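You operate a simulated robot arm through the tools that you are given. There is no shell and no other tool.

The job below is to be done with a simulated robot arm. You get a single attempt, and the scene is never put back.

TASK
Change the cloudy water: pump off, drain the trough, refill to between LOW and HIGH.
Fine: drain and fill valves closed at the end, no overflow. Where these are worked on the way, their far stop is far enough and under half their travel is too little: fill valve.
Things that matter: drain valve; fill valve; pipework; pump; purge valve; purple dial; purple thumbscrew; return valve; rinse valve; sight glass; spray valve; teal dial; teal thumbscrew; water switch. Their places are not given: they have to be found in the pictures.

The check looks at the end state, three seconds after you hand in, the way a careful person would. Anything else that was tipped, shoved, dropped, spilled or broken makes it a failure.

THE ROBOT
A 7-joint arm with a two-finger parallel gripper, fixed in place. Base frame: the origin is at the foot of the arm, x ahead of it, y to its left, z up. Lengths are in m, angles in rad, forces in N, time in s.
Its first joint turns from -2.897 to 2.897 rad. Payload 4.4 kg.
The TCP is the grasp point between the finger pads, 0.023 m short of the fingertips. In the tool frame z runs along the fingers and y along their closing line. The gripper opens to 0.094 m. The fingers are 0.038 m wide and 0.01 m thick; the gripper's body (0.054 by 0.096 m) begins 0.039 m behind the TCP.
Orientation is that of the tool frame in the base frame, as [roll, pitch, yaw] about the fixed x, y, z axes, in that order (R = Rz(yaw) Ry(pitch) Rx(roll)). With the fingers straight down and closing along the base's y, the tool's x points along the base's -x, its y along +y and its z along -z.

THE INTERFACE
- The arm moves only by the tool step_arm. Its argument "steps" is a list of rows, each a list of 7 numbers: the finger opening in mm, from 0 to 94, then the shift along the base's x, y, z in units of 40 mm (1.0 is 40 mm), then the turn, a rotation vector about the base's x, y, z in units of 8 degrees (1.0 is 8 degrees). In form: [[fingers, x, y, z, rx, ry, rz], ...]. A call has 1 to 20 rows; each row shifts and turns the commanded pose from where the row before left it. A call with a number of a shift or a turn outside -1 to 1 is refused whole. A row lasts 0.2 s, in which the tool goes at most 0.05 m and 0.15 rad; a call with a longer step from one row to the next is refused whole, and so is a gripper value outside its range. A pose out of reach is approached as far as the arm can. The call stops where the force on the tool passes 40 N (or 10 N more than at its start, if that is more) or the arm is blocked; 0.2 s more then pass. The fingers move at their own pace (about 0.072 m/s each) and stop on an object; they squeeze with about 39 N. The grip force told is the motor's: it shows also when the fingers shut on nothing. Time passes only in rows, and 0.2 s behind the last, so rows that do not move let the fingers close. It gives the time, the measured TCP pose, the force on the tool (base axes), the opening and the grip force at its end, in the units of the frame above (readings bear some noise), with the torque about the TCP (base axes, N m) and any sound that the robot's microphone picked up.
- Cameras (640 x 400 px; columns grow to the right, rows downward): "scene" is fixed at [0.2206, 0.4998, 1.5307]; the picture's right is [-0.36, -0.93, 0.00], its down [-0.43, 0.17, -0.89] and it looks along [0.83, -0.31, -0.47] (base axes); focal length 248 px, centre (320, 200). "wrist" rides on the gripper at [0.086, 0.016, -0.075] in the tool frame; the picture's right is [-0.18, 0.98, 0.00], its down [-0.58, -0.11, -0.81] and it looks along [-0.79, -0.15, 0.59] (tool axes); focal length 243 px, centre (320, 200).
- get_image(camera): a new picture of that camera. It takes no simulated time.
- pixel_to_xyz(camera, pixels): there is no depth. For up to 12 entries [column, row, z] of the newest picture of that camera ("zoom" is the newest enlarged one), the place [x, y] in the base frame at which the ray of that pixel passes the height z, good to about 0.002 m. It takes no simulated time.
- zoom(camera, box): a new picture of the part [left, top, right, bottom] of that camera's present view, enlarged. It takes no simulated time.
- job_done(): hands the job in; it is judged then, once.

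Leave the gripper open and the arm clear of the work at the hand-in unless told otherwise.

The tools are called as name(argument=value, ...) on one line, values as JSON. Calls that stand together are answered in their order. step_arm: Moves the arm, as the interface text tells. Its arguments: {"type":"object","properties":{"steps":{"type":"array","items":{"type":"array","items":{"type":"number"}}}},"required":["steps"]} The other tools are called the same way: get_image (camera) takes a picture; pixel_to_xyz (camera, pixels) gives the place at which the rays of pixels pass given heights; zoom (camera, box) takes an enlarged picture of a part of a camera's view; job_done () hands the job in.

At the start:

```text
time: 0.0
tool_pos: [0.8177, 0.1158, 1.2438]
tcp_rot: [3.141, 0.001, -3.14]
contact_force: [-0.1, -0.6, -0.6]
moment: [0.0, -0.03, 0.01]
opening: 0.0938
grasp_force: 0.0
```

scene: 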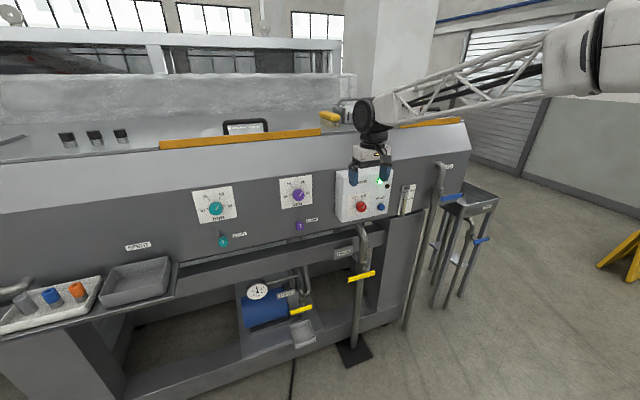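
wrist: 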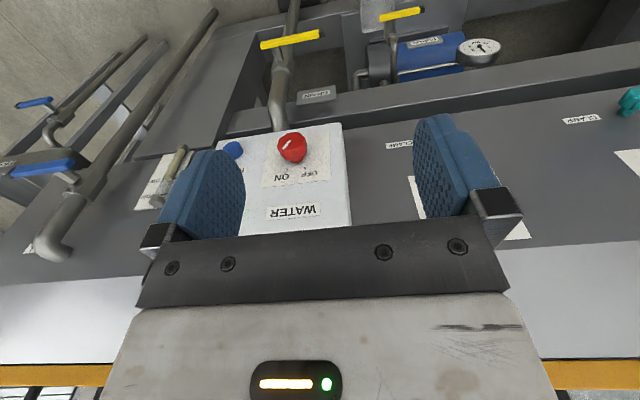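

I see a machine with dials, a WATER switch box, pipes with valves. I'll zoom into several regions to read the labels.

zoom(camera="scene", box=[320, 140, 520, 265])

zoom(camera="scene", box=[220, 230, 420, 355])

zoom(camera="scene", box=[180, 160, 340, 260])

zoom(camera="scene", box=[0, 220, 200, 345])

zoom(camera="scene", box=[300, 70, 460, 170])

zoom(camera="wrist", box=[0, 0, 320, 200])

zoom(camera="wrist", box=[320, 0, 640, 200])

```text
3.20 times, centred on (420, 202) of scene
```

zoom: 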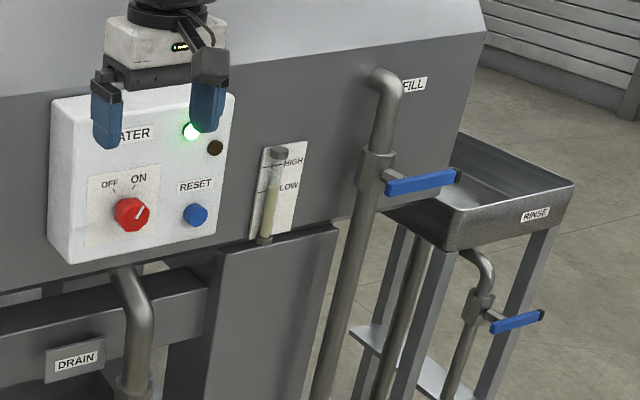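

```text
3.20 times, centred on (320, 292) of scene
```

zoom: 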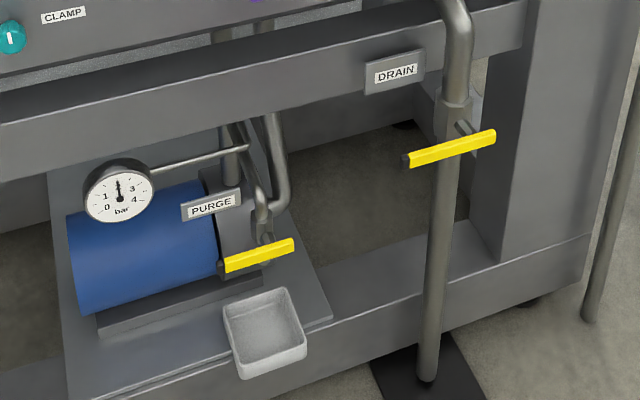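

```text
4.00 times, centred on (260, 210) of scene
```

zoom: 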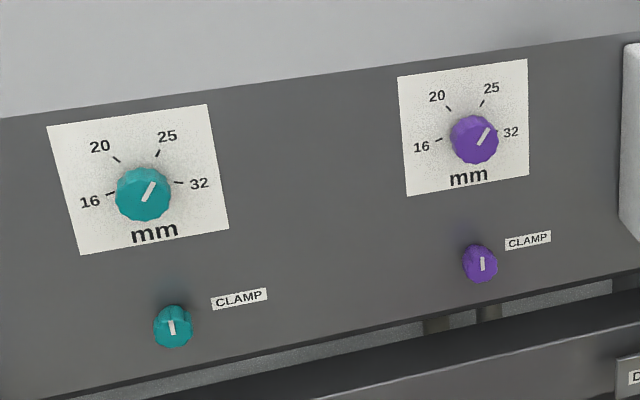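

```text
3.20 times, centred on (100, 282) of scene
```

zoom: 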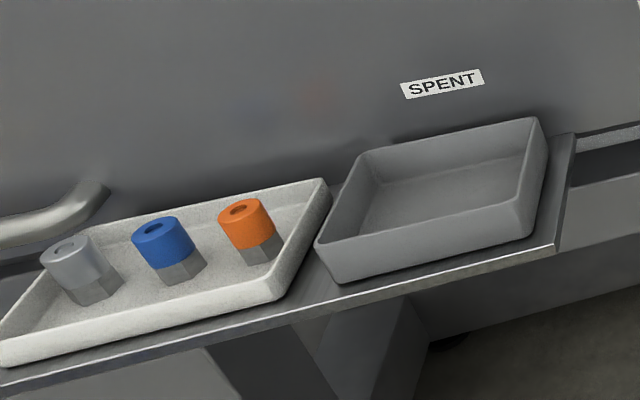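

```text
4.00 times, centred on (380, 120) of scene
```

zoom: 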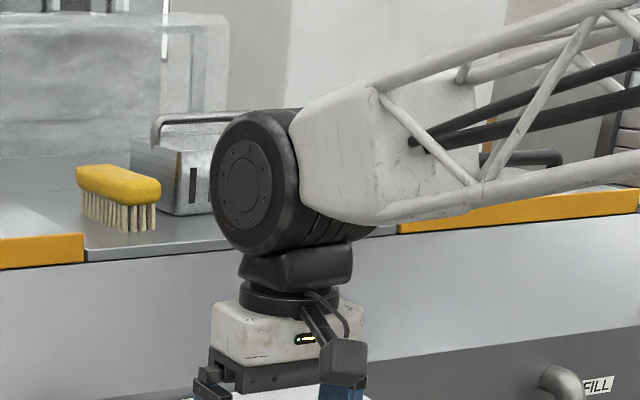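

```text
2.00 times, centred on (160, 100) of wrist
```

zoom: 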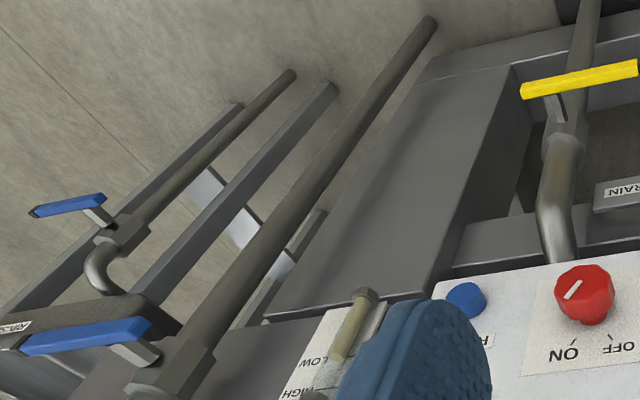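

```text
2.00 times, centred on (480, 100) of wrist
```

zoom: 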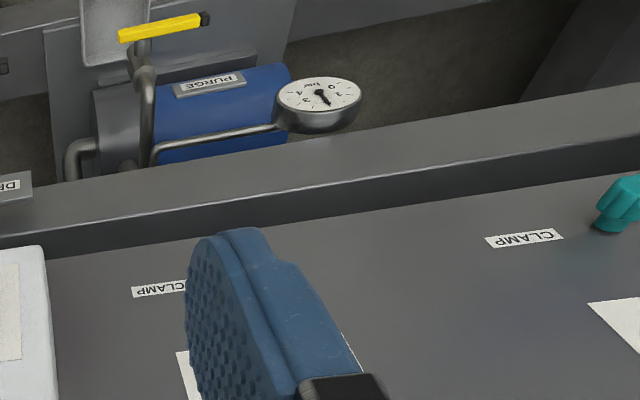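

The WATER knob points at ON (pump running). The drain lever (yellow, scene ~(360,276)) and fill lever (blue, ~(452,196)) are crosswise, so likely closed. I'll triangulate these from both cameras.

pixel_to_xyz(camera="scene", pixels=[[360.9, 206.9, 1.1], [360.9, 206.9, 1.0], [463.1, 194.7, 1.1], [463.1, 194.7, 1.0], [440.9, 198.4, 1.1], [440.9, 198.4, 1.0], [346.9, 280.3, 0.9], [346.9, 280.3, 0.7], [374.7, 272.8, 0.9], [374.7, 272.8, 0.7], [438.1, 191.6, 1.1], [438.1, 191.6, 1.0]])

pixel_to_xyz(camera="wrist", pixels=[[292.5, 146.5, 1.1], [292.5, 146.5, 1.0], [11, 172.5, 1.1], [11, 172.5, 1.0], [75, 164, 1.1], [75, 164, 1.0], [318, 34, 0.9], [318, 34, 0.7], [260.5, 46, 0.9], [260.5, 46, 0.7]])

```text
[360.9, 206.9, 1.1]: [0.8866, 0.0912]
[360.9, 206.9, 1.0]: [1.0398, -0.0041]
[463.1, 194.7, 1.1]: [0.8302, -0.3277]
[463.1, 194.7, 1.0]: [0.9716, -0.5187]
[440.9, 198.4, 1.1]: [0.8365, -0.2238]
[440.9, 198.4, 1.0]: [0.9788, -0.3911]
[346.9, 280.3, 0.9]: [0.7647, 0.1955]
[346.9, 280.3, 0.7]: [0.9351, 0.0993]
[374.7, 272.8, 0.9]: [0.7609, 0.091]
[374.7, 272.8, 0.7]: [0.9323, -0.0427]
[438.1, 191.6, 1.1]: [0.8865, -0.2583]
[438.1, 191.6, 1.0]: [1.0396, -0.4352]
```

```text
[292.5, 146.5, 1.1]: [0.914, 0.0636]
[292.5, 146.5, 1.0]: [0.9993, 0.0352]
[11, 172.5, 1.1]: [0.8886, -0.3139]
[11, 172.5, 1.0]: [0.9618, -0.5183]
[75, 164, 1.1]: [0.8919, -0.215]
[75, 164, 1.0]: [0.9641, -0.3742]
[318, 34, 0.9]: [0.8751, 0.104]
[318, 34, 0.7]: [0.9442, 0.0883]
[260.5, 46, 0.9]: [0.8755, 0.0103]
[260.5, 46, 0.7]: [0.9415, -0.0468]
```

Red knob comes out at about (0.949, 0.052, 1.060), drain lever from y=-0.053 to +0.09 at (0.949, ·, 0.682), fill lever from y=-0.35 to -0.49 at (0.95, ·, 1.015). I'll zoom closely at the switch and at each lever to see pivot sides, angles and sight glass.

zoom(camera="scene", box=[330, 160, 426, 220])

zoom(camera="scene", box=[390, 155, 486, 215])

zoom(camera="scene", box=[330, 230, 426, 290])

zoom(camera="wrist", box=[200, 0, 360, 100])

zoom(camera="wrist", box=[0, 120, 160, 220])

zoom(camera="wrist", box=[210, 120, 370, 220])

```text
6.67 times, centred on (378, 190) of scene
```

zoom: 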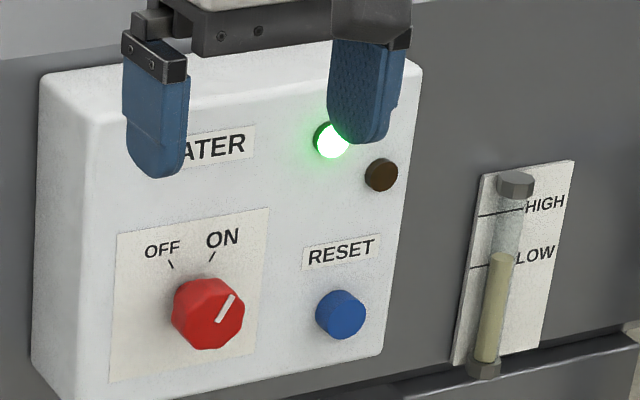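

```text
6.67 times, centred on (438, 185) of scene
```

zoom: 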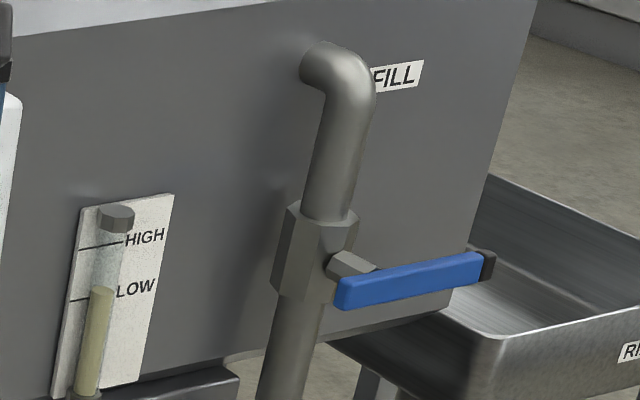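

```text
6.67 times, centred on (378, 260) of scene
```

zoom: 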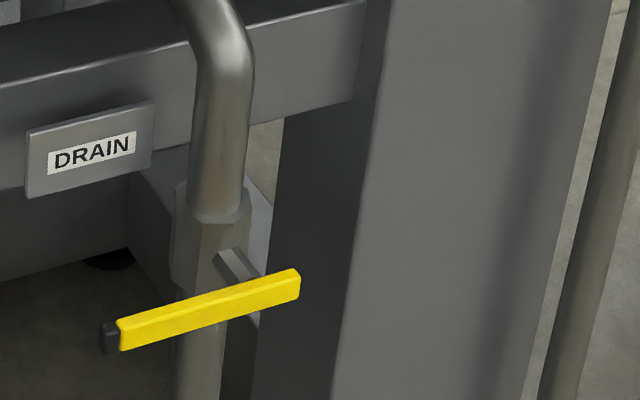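

```text
4.00 times, centred on (280, 50) of wrist
```

zoom: 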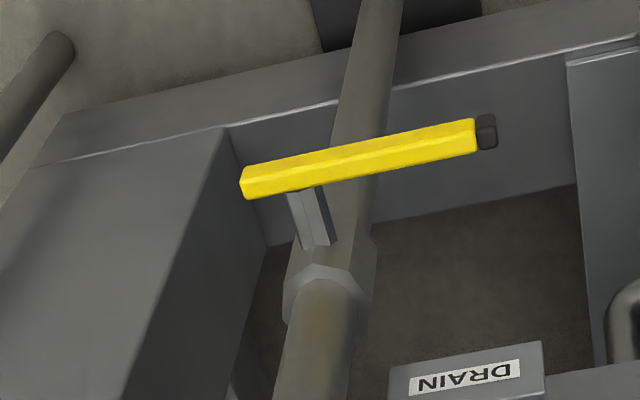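

```text
4.00 times, centred on (80, 170) of wrist
```

zoom: 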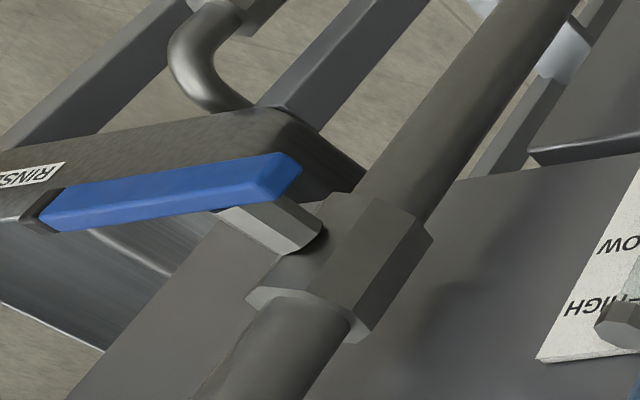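

```text
4.00 times, centred on (290, 170) of wrist
```

zoom: 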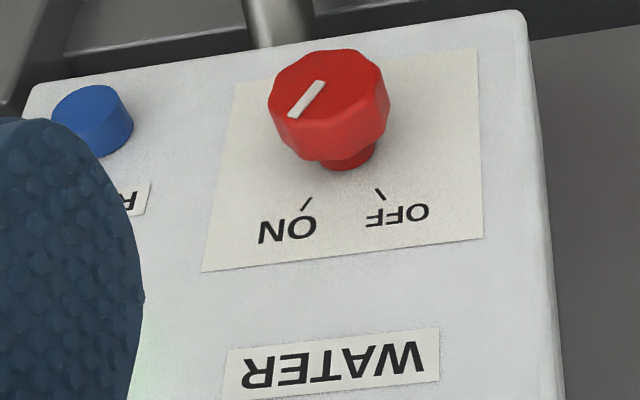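

The knob pointer is at ON; water level in the sight glass is around LOW. Levers extend from a pivot stem: drain toward +y, fill toward -y. I'll first swing the tool to point forward (+x), backing off a bit from the panel as I do.

step_arm(steps=[[94, -0.6, 0, 0, 0, -1, 0], [94, -0.6, 0, 0, 0, -1, 0], [94, -0.6, 0, 0, 0, -1, 0], [94, -0.6, 0, 0, 0, -1, 0], [94, -0.4, 0, -0.2, 0, -1, 0], [94, 0, 0, -0.4, 0, -1, 0]])

get_image(camera="scene")

```text
time: 1.4
tool_pos: [0.7059, 0.1165, 1.2215]
tcp_rot: [-3.142, 0.839, -3.137]
contact_force: [-0.5, 0.0, 0.5]
moment: [0.01, 0.0, 0.01]
opening: 0.0942
grasp_force: 0.1
```

```text
taken
```

scene: 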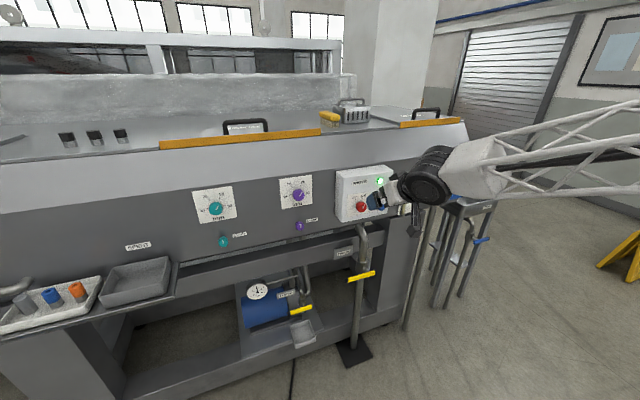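

The arm is swinging as expected. I'll finish the rotation to horizontal and lower to the knob height.

step_arm(steps=[[94, 0, -0.25, -0.6, 0, -1, 0], [94, 0, -0.25, -0.6, 0, -1, 0], [94, 0, -0.25, -0.6, 0, -1, 0], [94, 0, -0.25, -0.6, 0, -1, 0], [94, 0, -0.25, -0.6, 0, -1, 0], [94, 0, -0.25, -0.6, 0, -0.24, 0], [94, 0, -0.1, -0.4, 0, 0, 0]])

get_image(camera="scene")

get_image(camera="wrist")

```text
time: 3.0
tool_pos: [0.7052, 0.0494, 1.0692]
tcp_rot: [-3.086, 1.509, -3.112]
contact_force: [0.5, -0.6, -0.1]
moment: [0.01, -0.02, 0.01]
opening: 0.094
grasp_force: 0.0
out of reach, approached as far as the arm can: row 4
```

```text
taken
```

scene: 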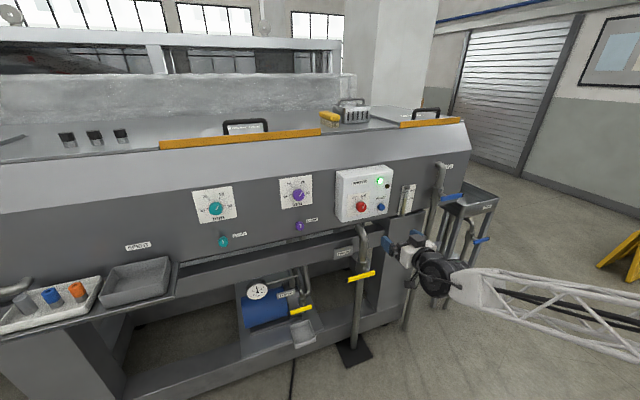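

```text
taken
```

wrist: 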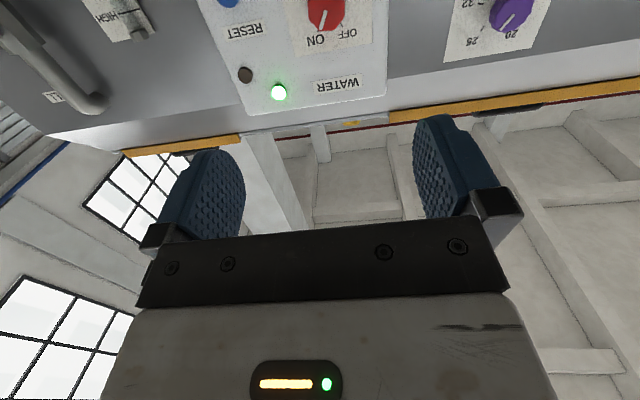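

The tool is now nearly horizontal facing the panel but the arm reported a reach limit on one row. I'll do a null row to see whether the pose settles.

step_arm(steps=[[94, 0, 0, 0, 0, 0, 0], [94, 0, 0, 0, 0, 0, 0]])

```text
time: 3.6
tool_pos: [0.7056, 0.0494, 1.0694]
tcp_rot: [-3.084, 1.508, -3.11]
contact_force: [0.2, 0.4, 0.0]
moment: [0.04, 0.01, -0.03]
opening: 0.0938
grasp_force: 0.0
```

Pose settled: tool points (0.998, -0.026, -0.06), slightly nose-down. I'll move forward to x≈0.85 with the fingers at 60 mm and correct the tilt.

step_arm(steps=[[60, 0.6, 0.01, -0.04, 0, -0.1, 0.05], [60, 0.6, 0.01, -0.04, 0, -0.1, 0.05], [60, 0.6, 0.02, -0.04, 0, -0.1, 0.05], [60, 0.6, 0.02, -0.04, 0, -0.1, 0.04], [60, 0.6, 0.02, -0.04, 0, 0, 0], [60, 0.4, 0, 0, 0, 0, 0]])

get_image(camera="scene")

get_image(camera="wrist")

```text
time: 5.0
tool_pos: [0.8386, 0.0813, 1.0676]
tcp_rot: [-2.847, 1.561, -2.858]
contact_force: [-0.5, 0.3, 0.8]
moment: [0.01, 0.0, 0.02]
opening: 0.0601
grasp_force: 0.0
out of reach, approached as far as the arm can: row 2, 3, 4
```

```text
taken
```

scene: 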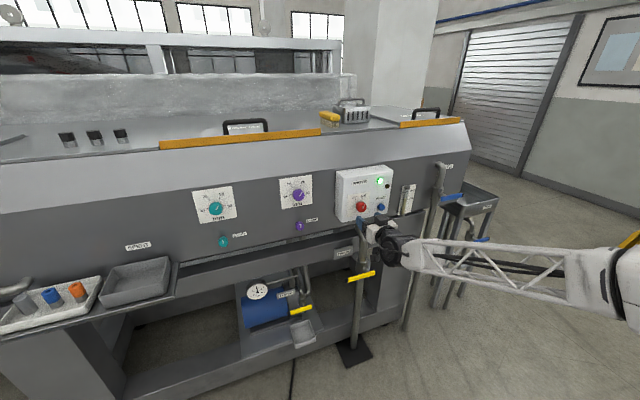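

```text
taken
```

wrist: 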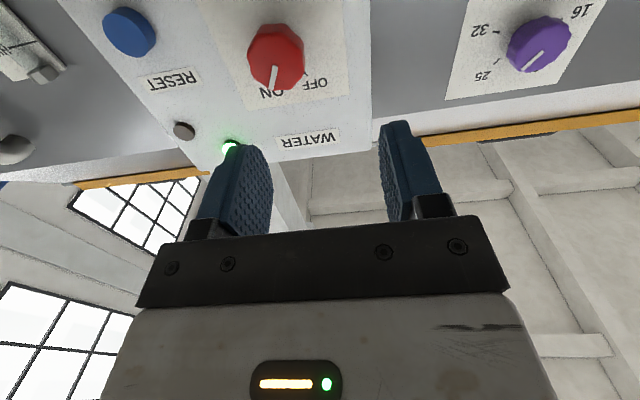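

Orientation is now good (pointing straight at the panel), but y drifted to 0.081. I'll shift y by about -0.029 and z by -0.008 to line up with the knob.

step_arm(steps=[[60, 0, -0.36, -0.1, 0, 0, 0], [60, 0, -0.36, -0.1, 0, 0, 0], [60, 0, 0, 0, 0, 0, 0]])

```text
time: 5.8
tool_pos: [0.8377, 0.0739, 1.0656]
tcp_rot: [-2.891, 1.559, -2.909]
contact_force: [1.3, -0.4, -0.1]
moment: [0.01, -0.02, -0.01]
opening: 0.0601
grasp_force: 0.1
out of reach, approached as far as the arm can: row 1, 2
```

The arm reports a limit moving -y in this attitude, probably a wrist joint. I'll try rolling the tool +32° about x (which the knob turn wants as a starting angle anyway) and see whether it frees up.

step_arm(steps=[[60, 0, 0, 0, 1, 0, 0], [60, 0, 0, 0, 1, 0, 0], [60, 0, 0, 0, 1, 0, 0], [60, 0, 0, 0, 1, 0, 0], [60, 0, 0, 0, 0, 0, 0]])

```text
time: 7.0
tool_pos: [0.8333, 0.1276, 1.1012]
tcp_rot: [1.672, 1.194, 1.618]
contact_force: [-0.4, 0.2, 0.2]
moment: [0.0, -0.03, -0.01]
opening: 0.0598
grasp_force: 0.0
out of reach, approached as far as the arm can: row 1, 2, 3, 4
```

Rolling positive goes into the limit. I'll reverse and roll negative past the original angle.

step_arm(steps=[[60, -0.3, 0, 0, -1, 0, 0], [60, -0.3, 0, 0, -1, 0, 0], [60, 0, 0, 0, -1, 0, 0], [60, 0, 0, 0, -1, 0, 0], [60, 0, 0, 0, -1, 0, 0], [60, 0, 0, 0, -1, 0, 0], [60, 0, 0, 0, -1, 0, 0], [60, 0, 0, 0, -1, 0, 0], [60, 0, 0, 0, 0, 0, 0]])

```text
time: 9.0
tool_pos: [0.8097, 0.128, 1.0996]
tcp_rot: [-1.572, 0.843, -1.587]
contact_force: [0.6, 0.2, 0.1]
moment: [-0.05, -0.02, 0.0]
opening: 0.0601
grasp_force: 0.0
```

No limit now; roll is about -42°, tool axis straight at the panel. I'll line up with the knob: y -0.0755, z -0.04.

step_arm(steps=[[60, 0, -0.6, -0.33, 0, 0, 0.04], [60, 0, -0.6, -0.33, 0, 0, 0.04], [60, 0, -0.69, -0.33, 0, 0, 0.04], [60, 0, 0, 0, 0, 0, 0]])

get_image(camera="wrist")

get_image(camera="scene")

```text
time: 10.0
tool_pos: [0.809, 0.0699, 1.0647]
tcp_rot: [-1.582, 0.848, -1.602]
contact_force: [-0.1, 0.6, -0.3]
moment: [0.02, 0.01, -0.02]
opening: 0.0598
grasp_force: 0.1
out of reach, approached as far as the arm can: row 3
```

```text
taken
```

wrist: 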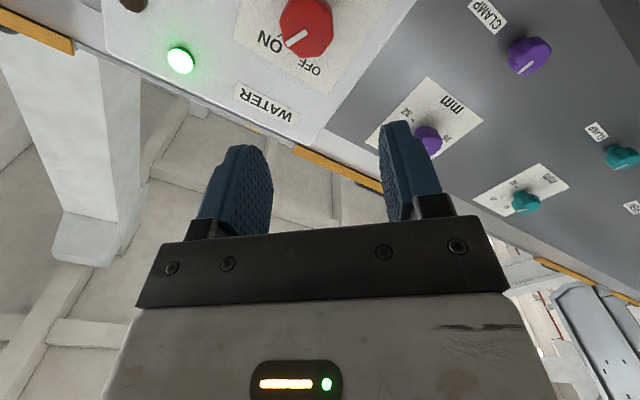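

```text
taken
```

scene: 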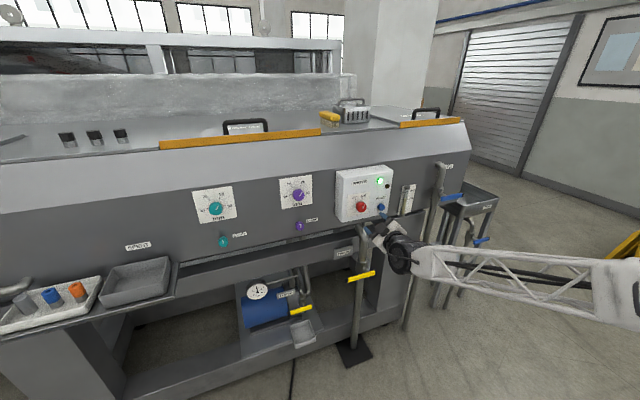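

Still limited near here. I'll back off slightly and roll a further ~-88° about x to move well away from the wrist limit.

step_arm(steps=[[60, -0.3, 0, 0, -1, 0, 0], [60, -0.3, 0, 0, -1, 0, 0], [60, 0, 0, 0, -1, 0, 0], [60, 0, 0, 0, -1, 0, 0], [60, 0, 0, 0, -1, 0, 0], [60, 0, 0, 0, -1, 0, 0], [60, 0, 0, 0, -1, 0, 0], [60, 0, 0, 0, -1, 0, 0], [60, 0, 0, 0, -1, 0, 0], [60, 0, 0, 0, -1, 0, 0], [60, 0, 0, 0, -1, 0, 0], [60, 0, 0, 0, 0, 0, 0]])

get_image(camera="wrist")

get_image(camera="scene")

```text
time: 12.6
tool_pos: [0.783, 0.0818, 1.0684]
tcp_rot: [-1.575, -0.693, -1.575]
contact_force: [0.6, 0.1, 0.4]
moment: [-0.03, -0.03, 0.02]
opening: 0.0601
grasp_force: 0.1
out of reach, approached as far as the arm can: row 1
```

```text
taken
```

wrist: 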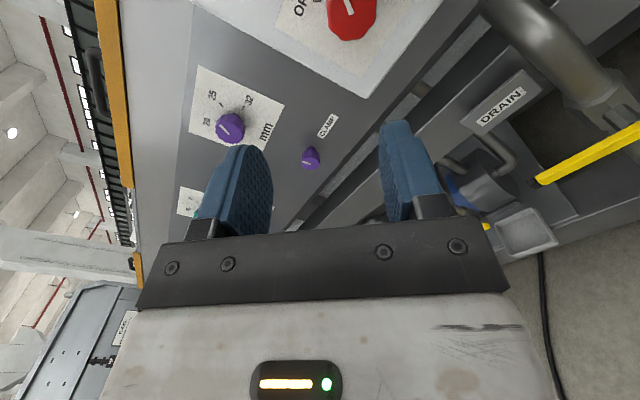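

```text
taken
```

scene: 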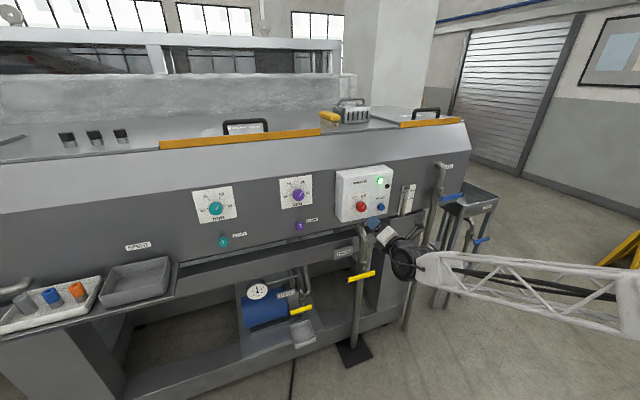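

Rolled to about -130° freely. Now I try moving to the knob axis: y -0.029, z -0.008.

step_arm(steps=[[60, 0, -0.36, -0.1, 0, 0, 0], [60, 0, -0.37, -0.1, 0, 0, 0], [60, 0, 0, 0, 0, 0, 0]])

get_image(camera="wrist")

```text
time: 13.4
tool_pos: [0.7806, 0.0722, 1.0649]
tcp_rot: [-1.581, -0.69, -1.581]
contact_force: [0.3, -0.5, 0.4]
moment: [-0.02, 0.02, -0.02]
opening: 0.0601
grasp_force: 0.1
out of reach, approached as far as the arm can: row 1, 2
```

```text
taken
```

wrist: 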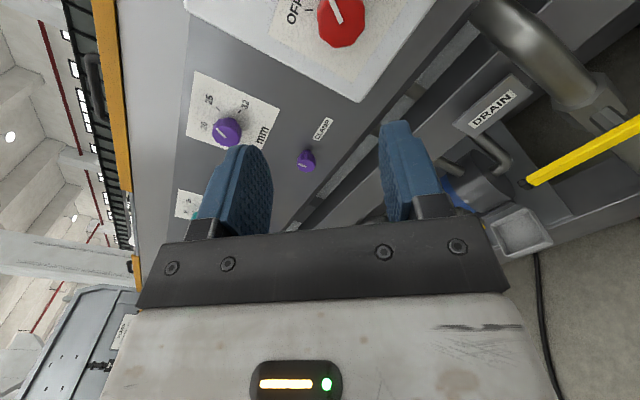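

The limit isn't the roll; the wrist is nearly straight (forearm and tool aligned). A nose-down tilt (~45°) worked well before. First, let me get the box front corner: wrist (357,101) versus scene (346.5,219.5), and the panel below.

pixel_to_xyz(camera="wrist", pixels=[[357, 101, 1.05], [357, 101, 0.95], [342, 22, 1.1], [342, 22, 1.0], [303, 160, 1.05], [303, 160, 0.95], [525, 183, 0.8], [525, 183, 0.6]])

pixel_to_xyz(camera="scene", pixels=[[346.3, 219.6, 1.05], [346.3, 219.6, 0.95], [360.9, 206.9, 1.1], [360.9, 206.9, 1.0], [299, 226, 1.05], [299, 226, 0.95], [346.9, 280.3, 0.8], [346.9, 280.3, 0.6], [335.6, 171, 1.3], [335.6, 171, 1.1]])

```text
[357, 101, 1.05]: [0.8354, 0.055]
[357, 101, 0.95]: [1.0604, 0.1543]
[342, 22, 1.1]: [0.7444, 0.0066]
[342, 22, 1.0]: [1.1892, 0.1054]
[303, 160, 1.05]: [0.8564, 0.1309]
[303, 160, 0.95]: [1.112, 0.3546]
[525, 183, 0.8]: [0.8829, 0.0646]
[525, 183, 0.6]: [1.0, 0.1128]
```

```text
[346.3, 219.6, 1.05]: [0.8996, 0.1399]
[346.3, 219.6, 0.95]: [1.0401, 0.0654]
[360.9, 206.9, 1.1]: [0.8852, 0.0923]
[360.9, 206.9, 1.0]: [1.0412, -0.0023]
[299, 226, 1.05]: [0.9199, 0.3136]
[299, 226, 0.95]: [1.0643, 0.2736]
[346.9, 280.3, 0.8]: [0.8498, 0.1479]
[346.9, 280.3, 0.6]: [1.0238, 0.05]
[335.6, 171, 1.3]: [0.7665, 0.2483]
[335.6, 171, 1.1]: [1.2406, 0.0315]
```

Knob centre confirmed near (0.948, 0.051, 1.057), box face about x≈0.975. I'll back away, pitch the tool nose-down 45°, then roll it back so fingers close horizontally.

step_arm(steps=[[60, -0.5, 0, 0.3, 0, 1, 0], [60, -0.5, 0, 0.3, 0, 1, 0], [60, -0.3, 0, 0.3, 0, 1, 0], [60, 0, 0, 0.3, 0, 1, 0], [60, 0, 0, 0.3, 0, 1, 0], [60, 0, 0, 0.3, 0, 0.6, 0], [60, 0, 0, 0, 0.7, 0, -0.7], [60, 0, 0, 0, 0.7, 0, -0.7], [60, 0, 0, 0, 0.7, 0, -0.7], [60, 0, 0, 0, 0.7, 0, -0.7], [60, 0, 0, 0, 0.7, 0, -0.7], [60, 0, 0, 0, 0.7, 0, -0.7], [60, 0, 0, 0, 0.7, 0, -0.7], [60, 0, 0, 0, 0.7, 0, -0.7], [60, 0, 0, 0, 0, 0, 0]])

```text
time: 16.6
tool_pos: [0.7312, 0.0682, 1.1357]
tcp_rot: [-2.368, 0.245, -1.924]
contact_force: [-0.3, -1.0, 0.2]
moment: [0.07, 0.0, -0.01]
opening: 0.0602
grasp_force: 0.1
out of reach, approached as far as the arm can: row 6
```

Tool is 45° nose-down; about 66° of roll remaining. Continue rolling about the tool axis.

step_arm(steps=[[60, 0, 0, 0, 0.7, 0, -0.7], [60, 0, 0, 0, 0.7, 0, -0.7], [60, 0, 0, 0, 0.7, 0, -0.7], [60, 0, 0, 0, 0.7, 0, -0.7], [60, 0, 0, 0, 0.7, 0, -0.7], [60, 0, 0, 0, 0.7, 0, -0.7], [60, 0, 0, 0, 0.7, 0, -0.7], [60, 0, 0, 0, 0.7, 0, -0.7], [60, 0, 0, 0, 0, 0, 0]])

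get_image(camera="wrist")

get_image(camera="scene")

```text
time: 18.6
tool_pos: [0.7303, 0.0685, 1.1357]
tcp_rot: [-3.055, 0.717, -3.082]
contact_force: [-0.2, 0.3, 0.0]
moment: [0.03, -0.01, -0.01]
opening: 0.06
grasp_force: 0.0
```

```text
taken
```

wrist: 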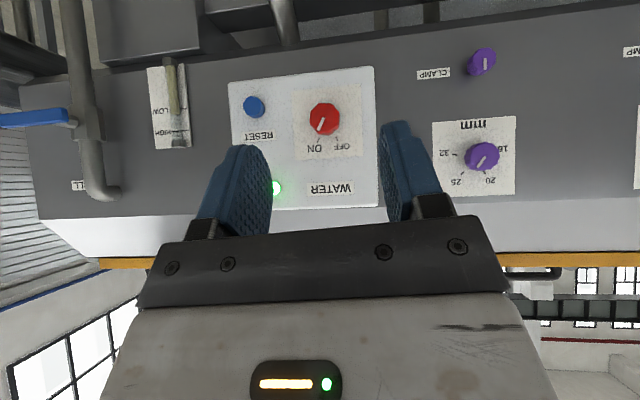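

```text
taken
```

scene: 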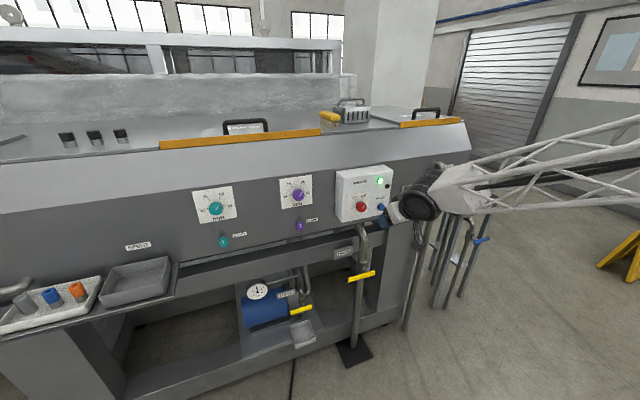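

Good view now: knob at wrist (325,119), box corners at (374,67), (229,83), (379,207). Triangulate with scene pixels.

pixel_to_xyz(camera="wrist", pixels=[[325, 119, 1.1], [325, 119, 1.0], [374, 68, 1.0], [374, 68, 0.95], [379, 207, 1.2], [379, 207, 1.1], [254, 107, 1.1], [254, 107, 1.0]])

zoom(camera="wrist", box=[220, 50, 400, 162])

zoom(camera="scene", box=[330, 160, 426, 220])

```text
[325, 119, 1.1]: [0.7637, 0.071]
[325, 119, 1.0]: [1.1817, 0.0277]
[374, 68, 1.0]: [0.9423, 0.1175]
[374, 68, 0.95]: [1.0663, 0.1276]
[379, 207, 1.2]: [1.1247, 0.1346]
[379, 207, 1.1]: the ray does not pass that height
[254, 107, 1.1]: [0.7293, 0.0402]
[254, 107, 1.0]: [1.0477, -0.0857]
```

```text
3.56 times, centred on (310, 106) of wrist
```

zoom: 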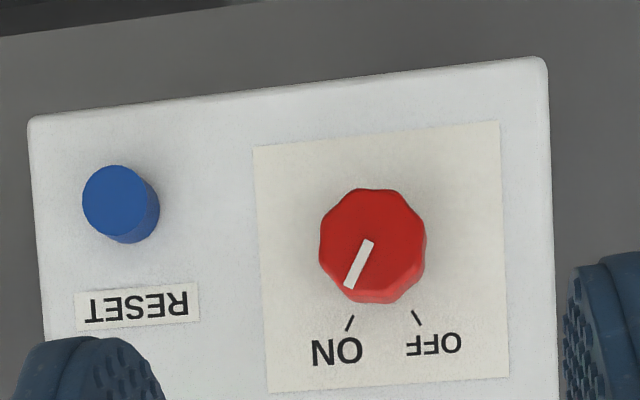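

```text
6.67 times, centred on (378, 190) of scene
```

zoom: 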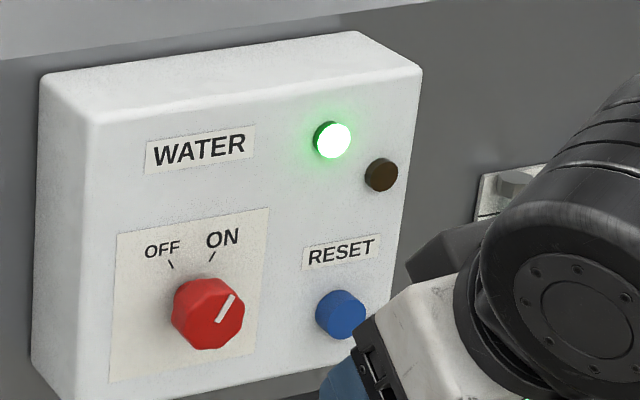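

Knob front face ≈ (0.955, 0.050, 1.054), box face ≈ 0.975, knob diameter ≈ 42 mm. I'll stage at (0.868, 0.05, 1.134) with a +28° pre-rotation about x so the turn to OFF (negative about x) has room.

step_arm(steps=[[64, 0.7, -0.1, 0, 0.7, -0.3, 0], [64, 0.7, -0.1, 0, 0.7, -0.3, 0], [64, 0.7, -0.1, 0, 0.7, -0.3, 0], [64, 0.7, -0.1, 0, 0.7, 0, 0], [64, 0.65, -0.06, 0, 0.7, 0, 0], [64, 0, 0, 0, 0, 0, 0]])

get_image(camera="wrist")

get_image(camera="scene")

```text
time: 20.0
tool_pos: [0.8695, 0.0507, 1.1367]
tcp_rot: [2.544, 0.754, 2.718]
contact_force: [-0.6, 0.7, 0.5]
moment: [-0.01, 0.03, -0.02]
opening: 0.064
grasp_force: 0.1
```

```text
taken
```

wrist: 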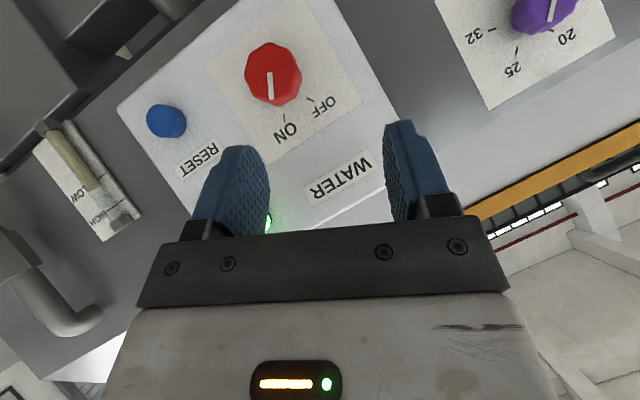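

```text
taken
```

scene: 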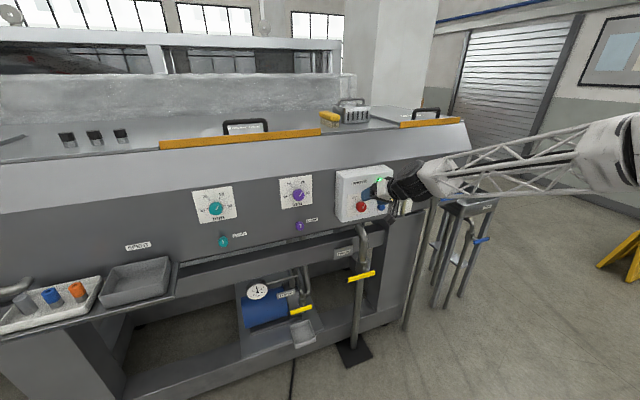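

Tool axis now (0.75, 0.28, -0.60), closing line (0, 0.91, 0.41). I'll shift onto the approach axis then advance along it most of the way and look.

step_arm(steps=[[64, -0.02, -0.39, -0.22, 0, 0, 0], [64, -0.02, -0.39, -0.22, 0, 0, 0], [64, 0.4, 0.149, -0.322, 0, 0, 0], [64, 0.4, 0.149, -0.322, 0, 0, 0], [64, 0.4, 0.149, -0.322, 0, 0, 0], [64, 0, 0, 0, 0, 0, 0]])

get_image(camera="wrist")

zoom(camera="scene", box=[330, 160, 426, 220])

```text
time: 21.4
tool_pos: [0.9176, 0.0374, 1.0791]
tcp_rot: [2.542, 0.756, 2.719]
contact_force: [-0.1, 0.2, -0.2]
moment: [-0.01, 0.04, 0.01]
opening: 0.0639
grasp_force: 0.0
```

```text
taken
```

wrist: 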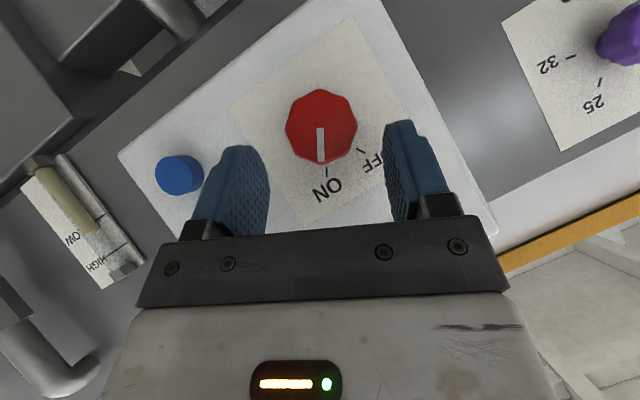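

```text
6.67 times, centred on (378, 190) of scene
```

zoom: 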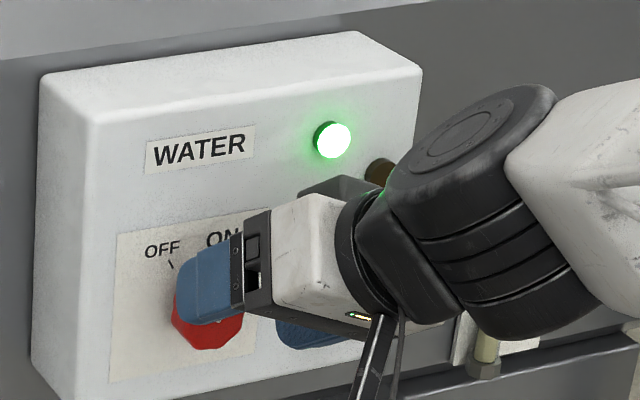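

The knob is nicely centred between the pads. I advance the last ~40 mm along the tool axis.

step_arm(steps=[[64, 0.3, 0.112, -0.242, 0, 0, 0], [64, 0.25, 0.093, -0.2, 0, 0, 0], [64, 0.2, 0.075, -0.16, 0, 0, 0], [64, 0, 0, 0, 0, 0, 0]])

get_image(camera="wrist")

```text
time: 22.4
tool_pos: [0.9437, 0.0489, 1.0557]
tcp_rot: [2.544, 0.755, 2.718]
contact_force: [-23.9, -3.4, 3.1]
moment: [-0.09, 0.28, -0.82]
opening: 0.0644
grasp_force: 0.6
```

```text
taken
```

wrist: 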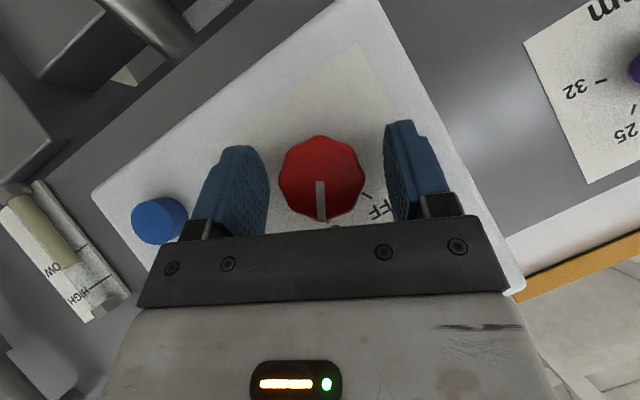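

The fingertips touch the box face (-24 N in x). I ease back ~6 mm and close on the knob.

step_arm(steps=[[64, -0.17, 0, 0, 0, 0, 0], [30, 0, 0, 0, 0, 0, 0], [30, 0, 0, 0, 0, 0, 0], [30, 0, 0, 0, 0, 0, 0], [30, 0, 0, 0, 0, 0, 0]])

get_image(camera="wrist")

```text
time: 23.6
tool_pos: [0.9389, 0.049, 1.0566]
tcp_rot: [2.546, 0.757, 2.719]
contact_force: [6.9, 12.6, 6.0]
moment: [-0.01, -0.23, 0.31]
opening: 0.0393
grasp_force: 45.6
```

```text
taken
```

wrist: 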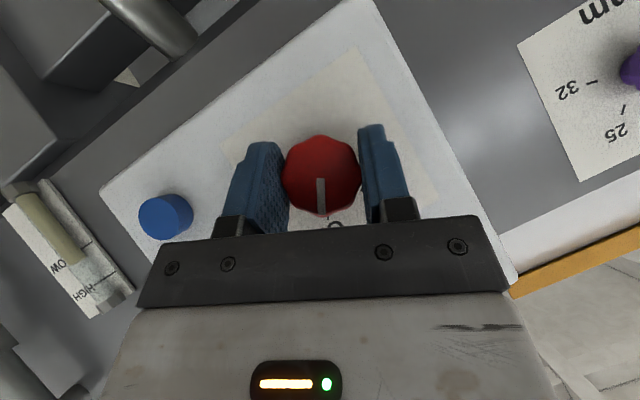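

Knob gripped (39 mm, 46 N). Now rotate about -x (counter-clockwise as seen from the front) toward OFF, half first.

step_arm(steps=[[30, 0, 0.03, 0.02, -0.6, 0, 0], [30, 0, 0.02, 0.01, -0.6, 0, 0], [30, 0, 0, 0, -0.6, 0, 0], [30, 0, 0, 0, -0.6, 0, 0], [30, 0, 0, 0, -0.6, 0, 0]])

get_image(camera="wrist")

```text
time: 24.7
tool_pos: [0.9368, 0.05, 1.0575]
tcp_rot: [2.993, 0.839, 3.012]
contact_force: [18.3, -1.9, -9.1]
moment: [-0.01, -0.26, -0.22]
opening: 0.039
grasp_force: 45.0
stopped in row 5: the force on the tool passed its limit at 71 N (the readings are from after the stop); the commanded pose is now the measured one
```

```text
taken
```

wrist: 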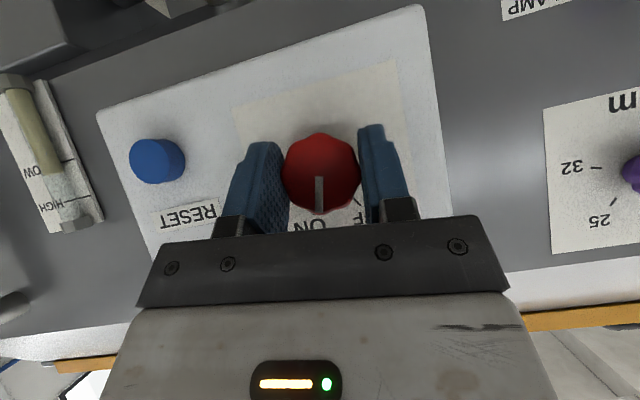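

The knob turned about 24° with the grip; a force spike stopped it (possibly the detent). Residual force is small. Continue gently.

step_arm(steps=[[30, 0, 0, 0, -0.4, 0, 0], [30, 0, 0, 0, -0.4, 0, 0], [30, 0, 0, 0, -0.4, 0, 0], [30, 0, 0, 0, -0.4, 0, 0]])

get_image(camera="wrist")

```text
time: 25.4
tool_pos: [0.9374, 0.0498, 1.0585]
tcp_rot: [3.112, 0.835, 3.106]
contact_force: [8.3, 0.5, -3.3]
moment: [0.0, -0.81, -0.13]
opening: 0.0393
grasp_force: 45.2
stopped in row 3: the force on the tool passed its limit at 44 N (the readings are from after the stop); the commanded pose is now the measured one
```

```text
taken
```

wrist: 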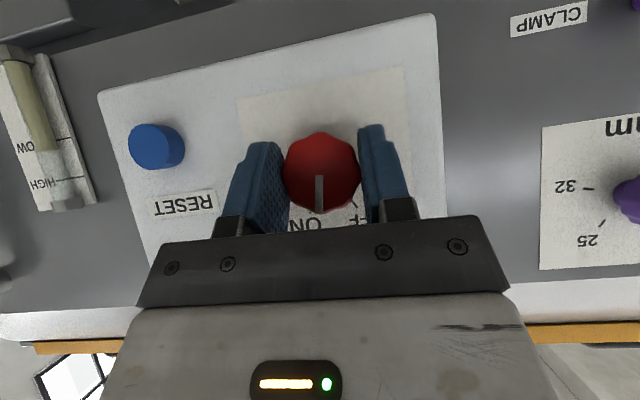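

The pointer is near midway between ON and OFF. I keep turning in small steps.

step_arm(steps=[[30, 0, 0, 0, -0.35, 0, 0], [30, 0, 0, 0, -0.35, 0, 0], [30, 0, 0, 0, -0.35, 0, 0], [30, 0, 0, 0, -0.35, 0, 0], [30, 0, 0, 0, -0.35, 0, 0], [30, 0, 0, 0, -0.35, 0, 0]])

get_image(camera="wrist")

zoom(camera="scene", box=[330, 160, 426, 220])

```text
time: 26.8
tool_pos: [0.9369, 0.0511, 1.0579]
tcp_rot: [-2.74, 0.801, -2.86]
contact_force: [3.0, 29.3, -12.0]
moment: [0.11, 0.22, 0.61]
opening: 0.0395
grasp_force: 45.1
```

```text
taken
```

wrist: 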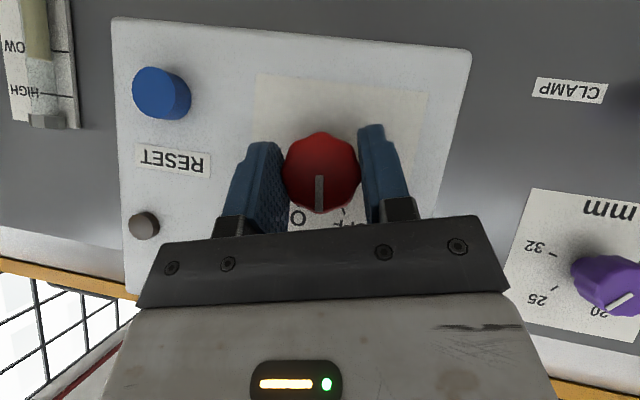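

```text
6.67 times, centred on (378, 190) of scene
```

zoom: 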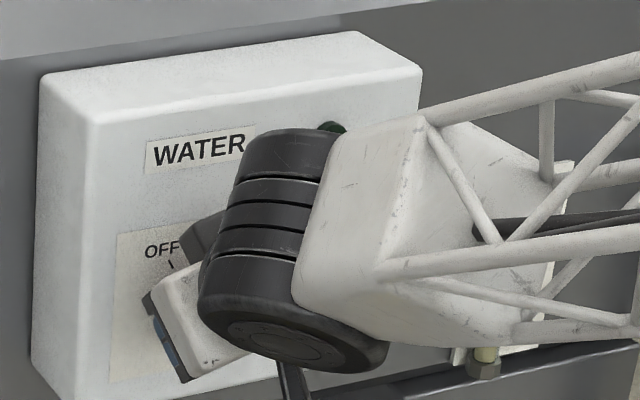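

The green lamp appears to have gone dark. I turn another ~12° to reach the OFF stop, relieving the sideways force a little (+y).

step_arm(steps=[[30, 0, 0.08, -0.03, -0.35, 0, 0], [30, 0, 0.03, 0, -0.35, 0, 0], [30, 0, 0.02, 0, -0.35, 0, 0], [30, 0, 0, 0, -0.35, 0, 0]])

get_image(camera="wrist")

zoom(camera="scene", box=[330, 160, 426, 220])

```text
time: 27.6
tool_pos: [0.9365, 0.0525, 1.0566]
tcp_rot: [-2.56, 0.756, -2.741]
contact_force: [-7.9, -10.2, 2.9]
moment: [-0.04, -0.38, -0.07]
opening: 0.0393
grasp_force: 45.1
stopped in row 3: the force on the tool passed its limit at 45 N (the readings are from after the stop); the commanded pose is now the measured one
```

```text
taken
```

wrist: 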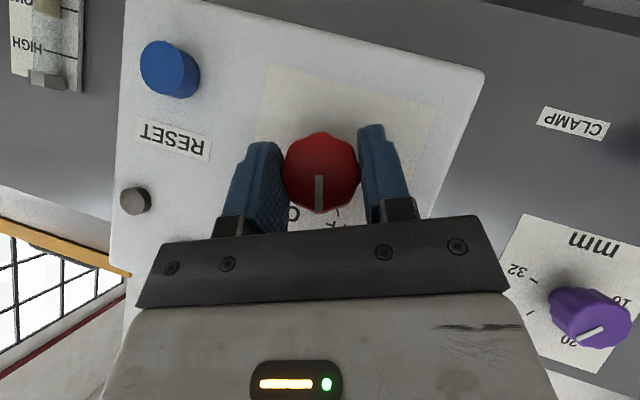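

```text
6.67 times, centred on (378, 190) of scene
```

zoom: 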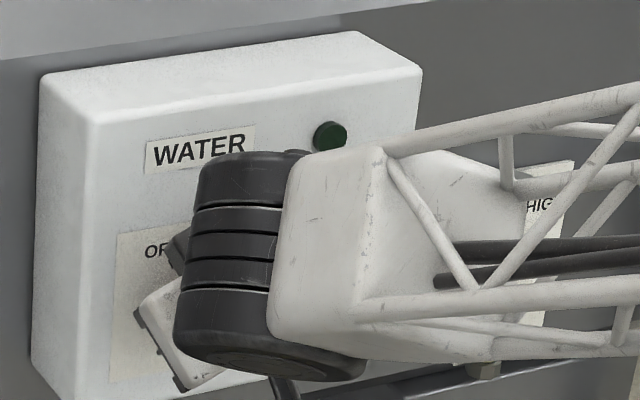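

The lamp is dark: pump off. I release the knob and back out along the tool axis.

step_arm(steps=[[64, 0, 0, 0, 0, 0, 0], [64, 0, 0, 0, 0, 0, 0], [64, 0, 0, 0, 0, 0, 0], [64, -0.371, 0.141, 0.304, 0, 0, 0], [64, -0.371, 0.141, 0.304, 0, 0, 0], [64, -0.371, 0.141, 0.304, 0, 0, 0], [64, -0.5, 0.1, 0.3, 0, 0, 0], [64, -0.6, 0.1, 0.1, 0, 0, 0], [64, -0.7, 0, 0, 0, 0, 0], [64, -0.7, 0, 0, 0, 0, 0], [64, -0.5, 0, 0, 0, 0, 0]])

get_image(camera="wrist")

zoom(camera="scene", box=[330, 160, 426, 220])

```text
time: 30.0
tool_pos: [0.773, 0.0784, 1.1096]
tcp_rot: [-2.561, 0.755, -2.739]
contact_force: [0.4, 0.1, -0.6]
moment: [-0.01, 0.02, 0.0]
opening: 0.0639
grasp_force: 0.1
```

```text
taken
```

wrist: 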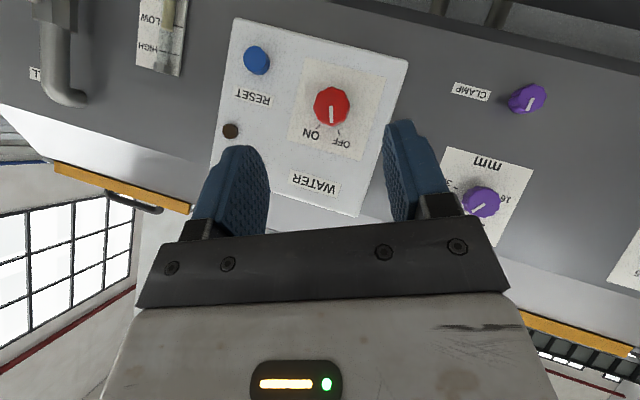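

```text
6.67 times, centred on (378, 190) of scene
```

zoom: 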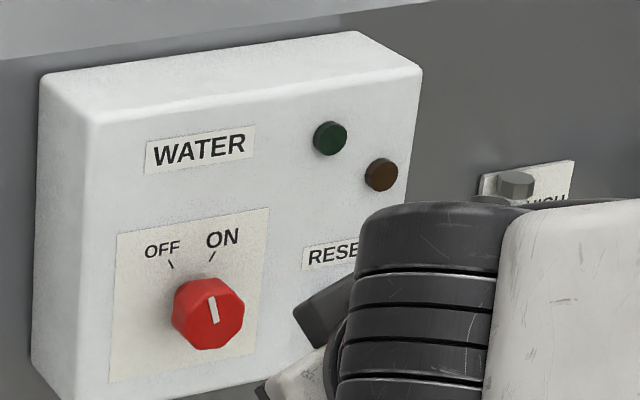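

The lamp is off, but the pointer looks slightly short of the OFF tick. Let me zoom in with the wrist camera.

zoom(camera="wrist", box=[280, 50, 400, 125])

zoom(camera="wrist", box=[280, 80, 400, 155])

```text
5.33 times, centred on (340, 88) of wrist
```

zoom: 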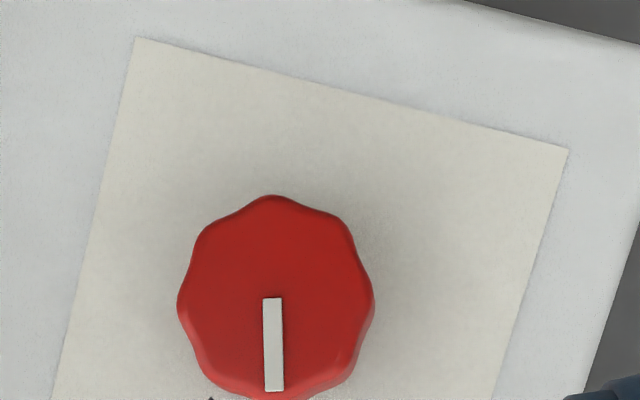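

```text
5.33 times, centred on (340, 118) of wrist
```

zoom: 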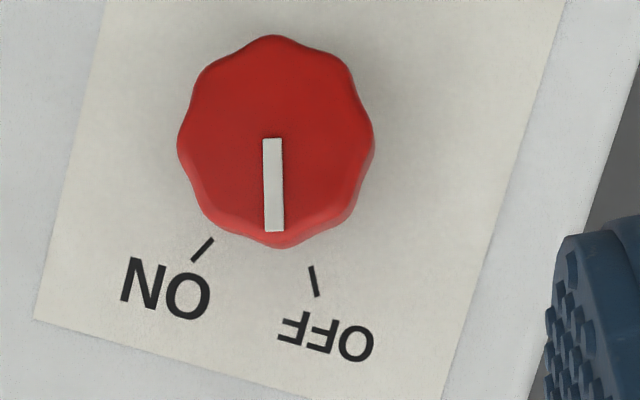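

Relative to the plate, the pointer is ~12° left and the OFF tick ~25°, so it's about 13° short. I go back along the same path, regrip and turn the rest.

step_arm(steps=[[64, 0.5, 0, 0, 0, 0, 0], [64, 0.7, 0, 0, 0, 0, 0], [64, 0.7, 0, 0, 0, 0, 0], [64, 0.6, -0.1, -0.1, 0, 0, 0], [64, 0.5, -0.1, -0.3, 0, 0, 0], [64, 0.371, -0.141, -0.304, 0, 0, 0], [64, 0.371, -0.141, -0.304, 0, 0, 0], [64, 0.371, -0.141, -0.304, 0, 0, 0], [64, 0, 0, 0, 0, 0, 0], [30, 0, 0, 0, 0, 0, 0], [30, 0, 0, 0, 0, 0, 0], [30, 0, 0, 0, 0, 0, 0]])

get_image(camera="wrist")

```text
time: 32.6
tool_pos: [0.9361, 0.0524, 1.059]
tcp_rot: [-2.559, 0.754, -2.741]
contact_force: [9.6, -13.1, 1.5]
moment: [-0.05, -0.18, -0.3]
opening: 0.0394
grasp_force: 45.3
```

```text
taken
```

wrist: 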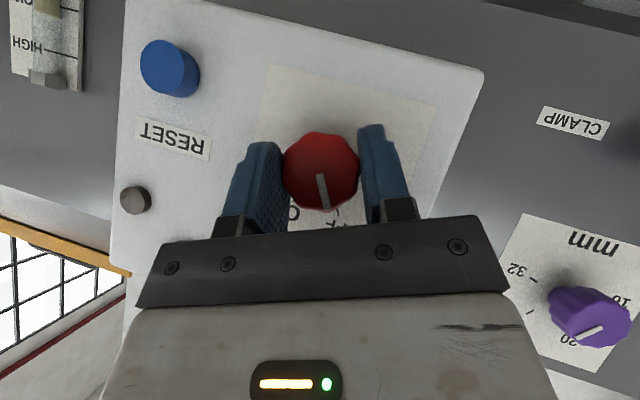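

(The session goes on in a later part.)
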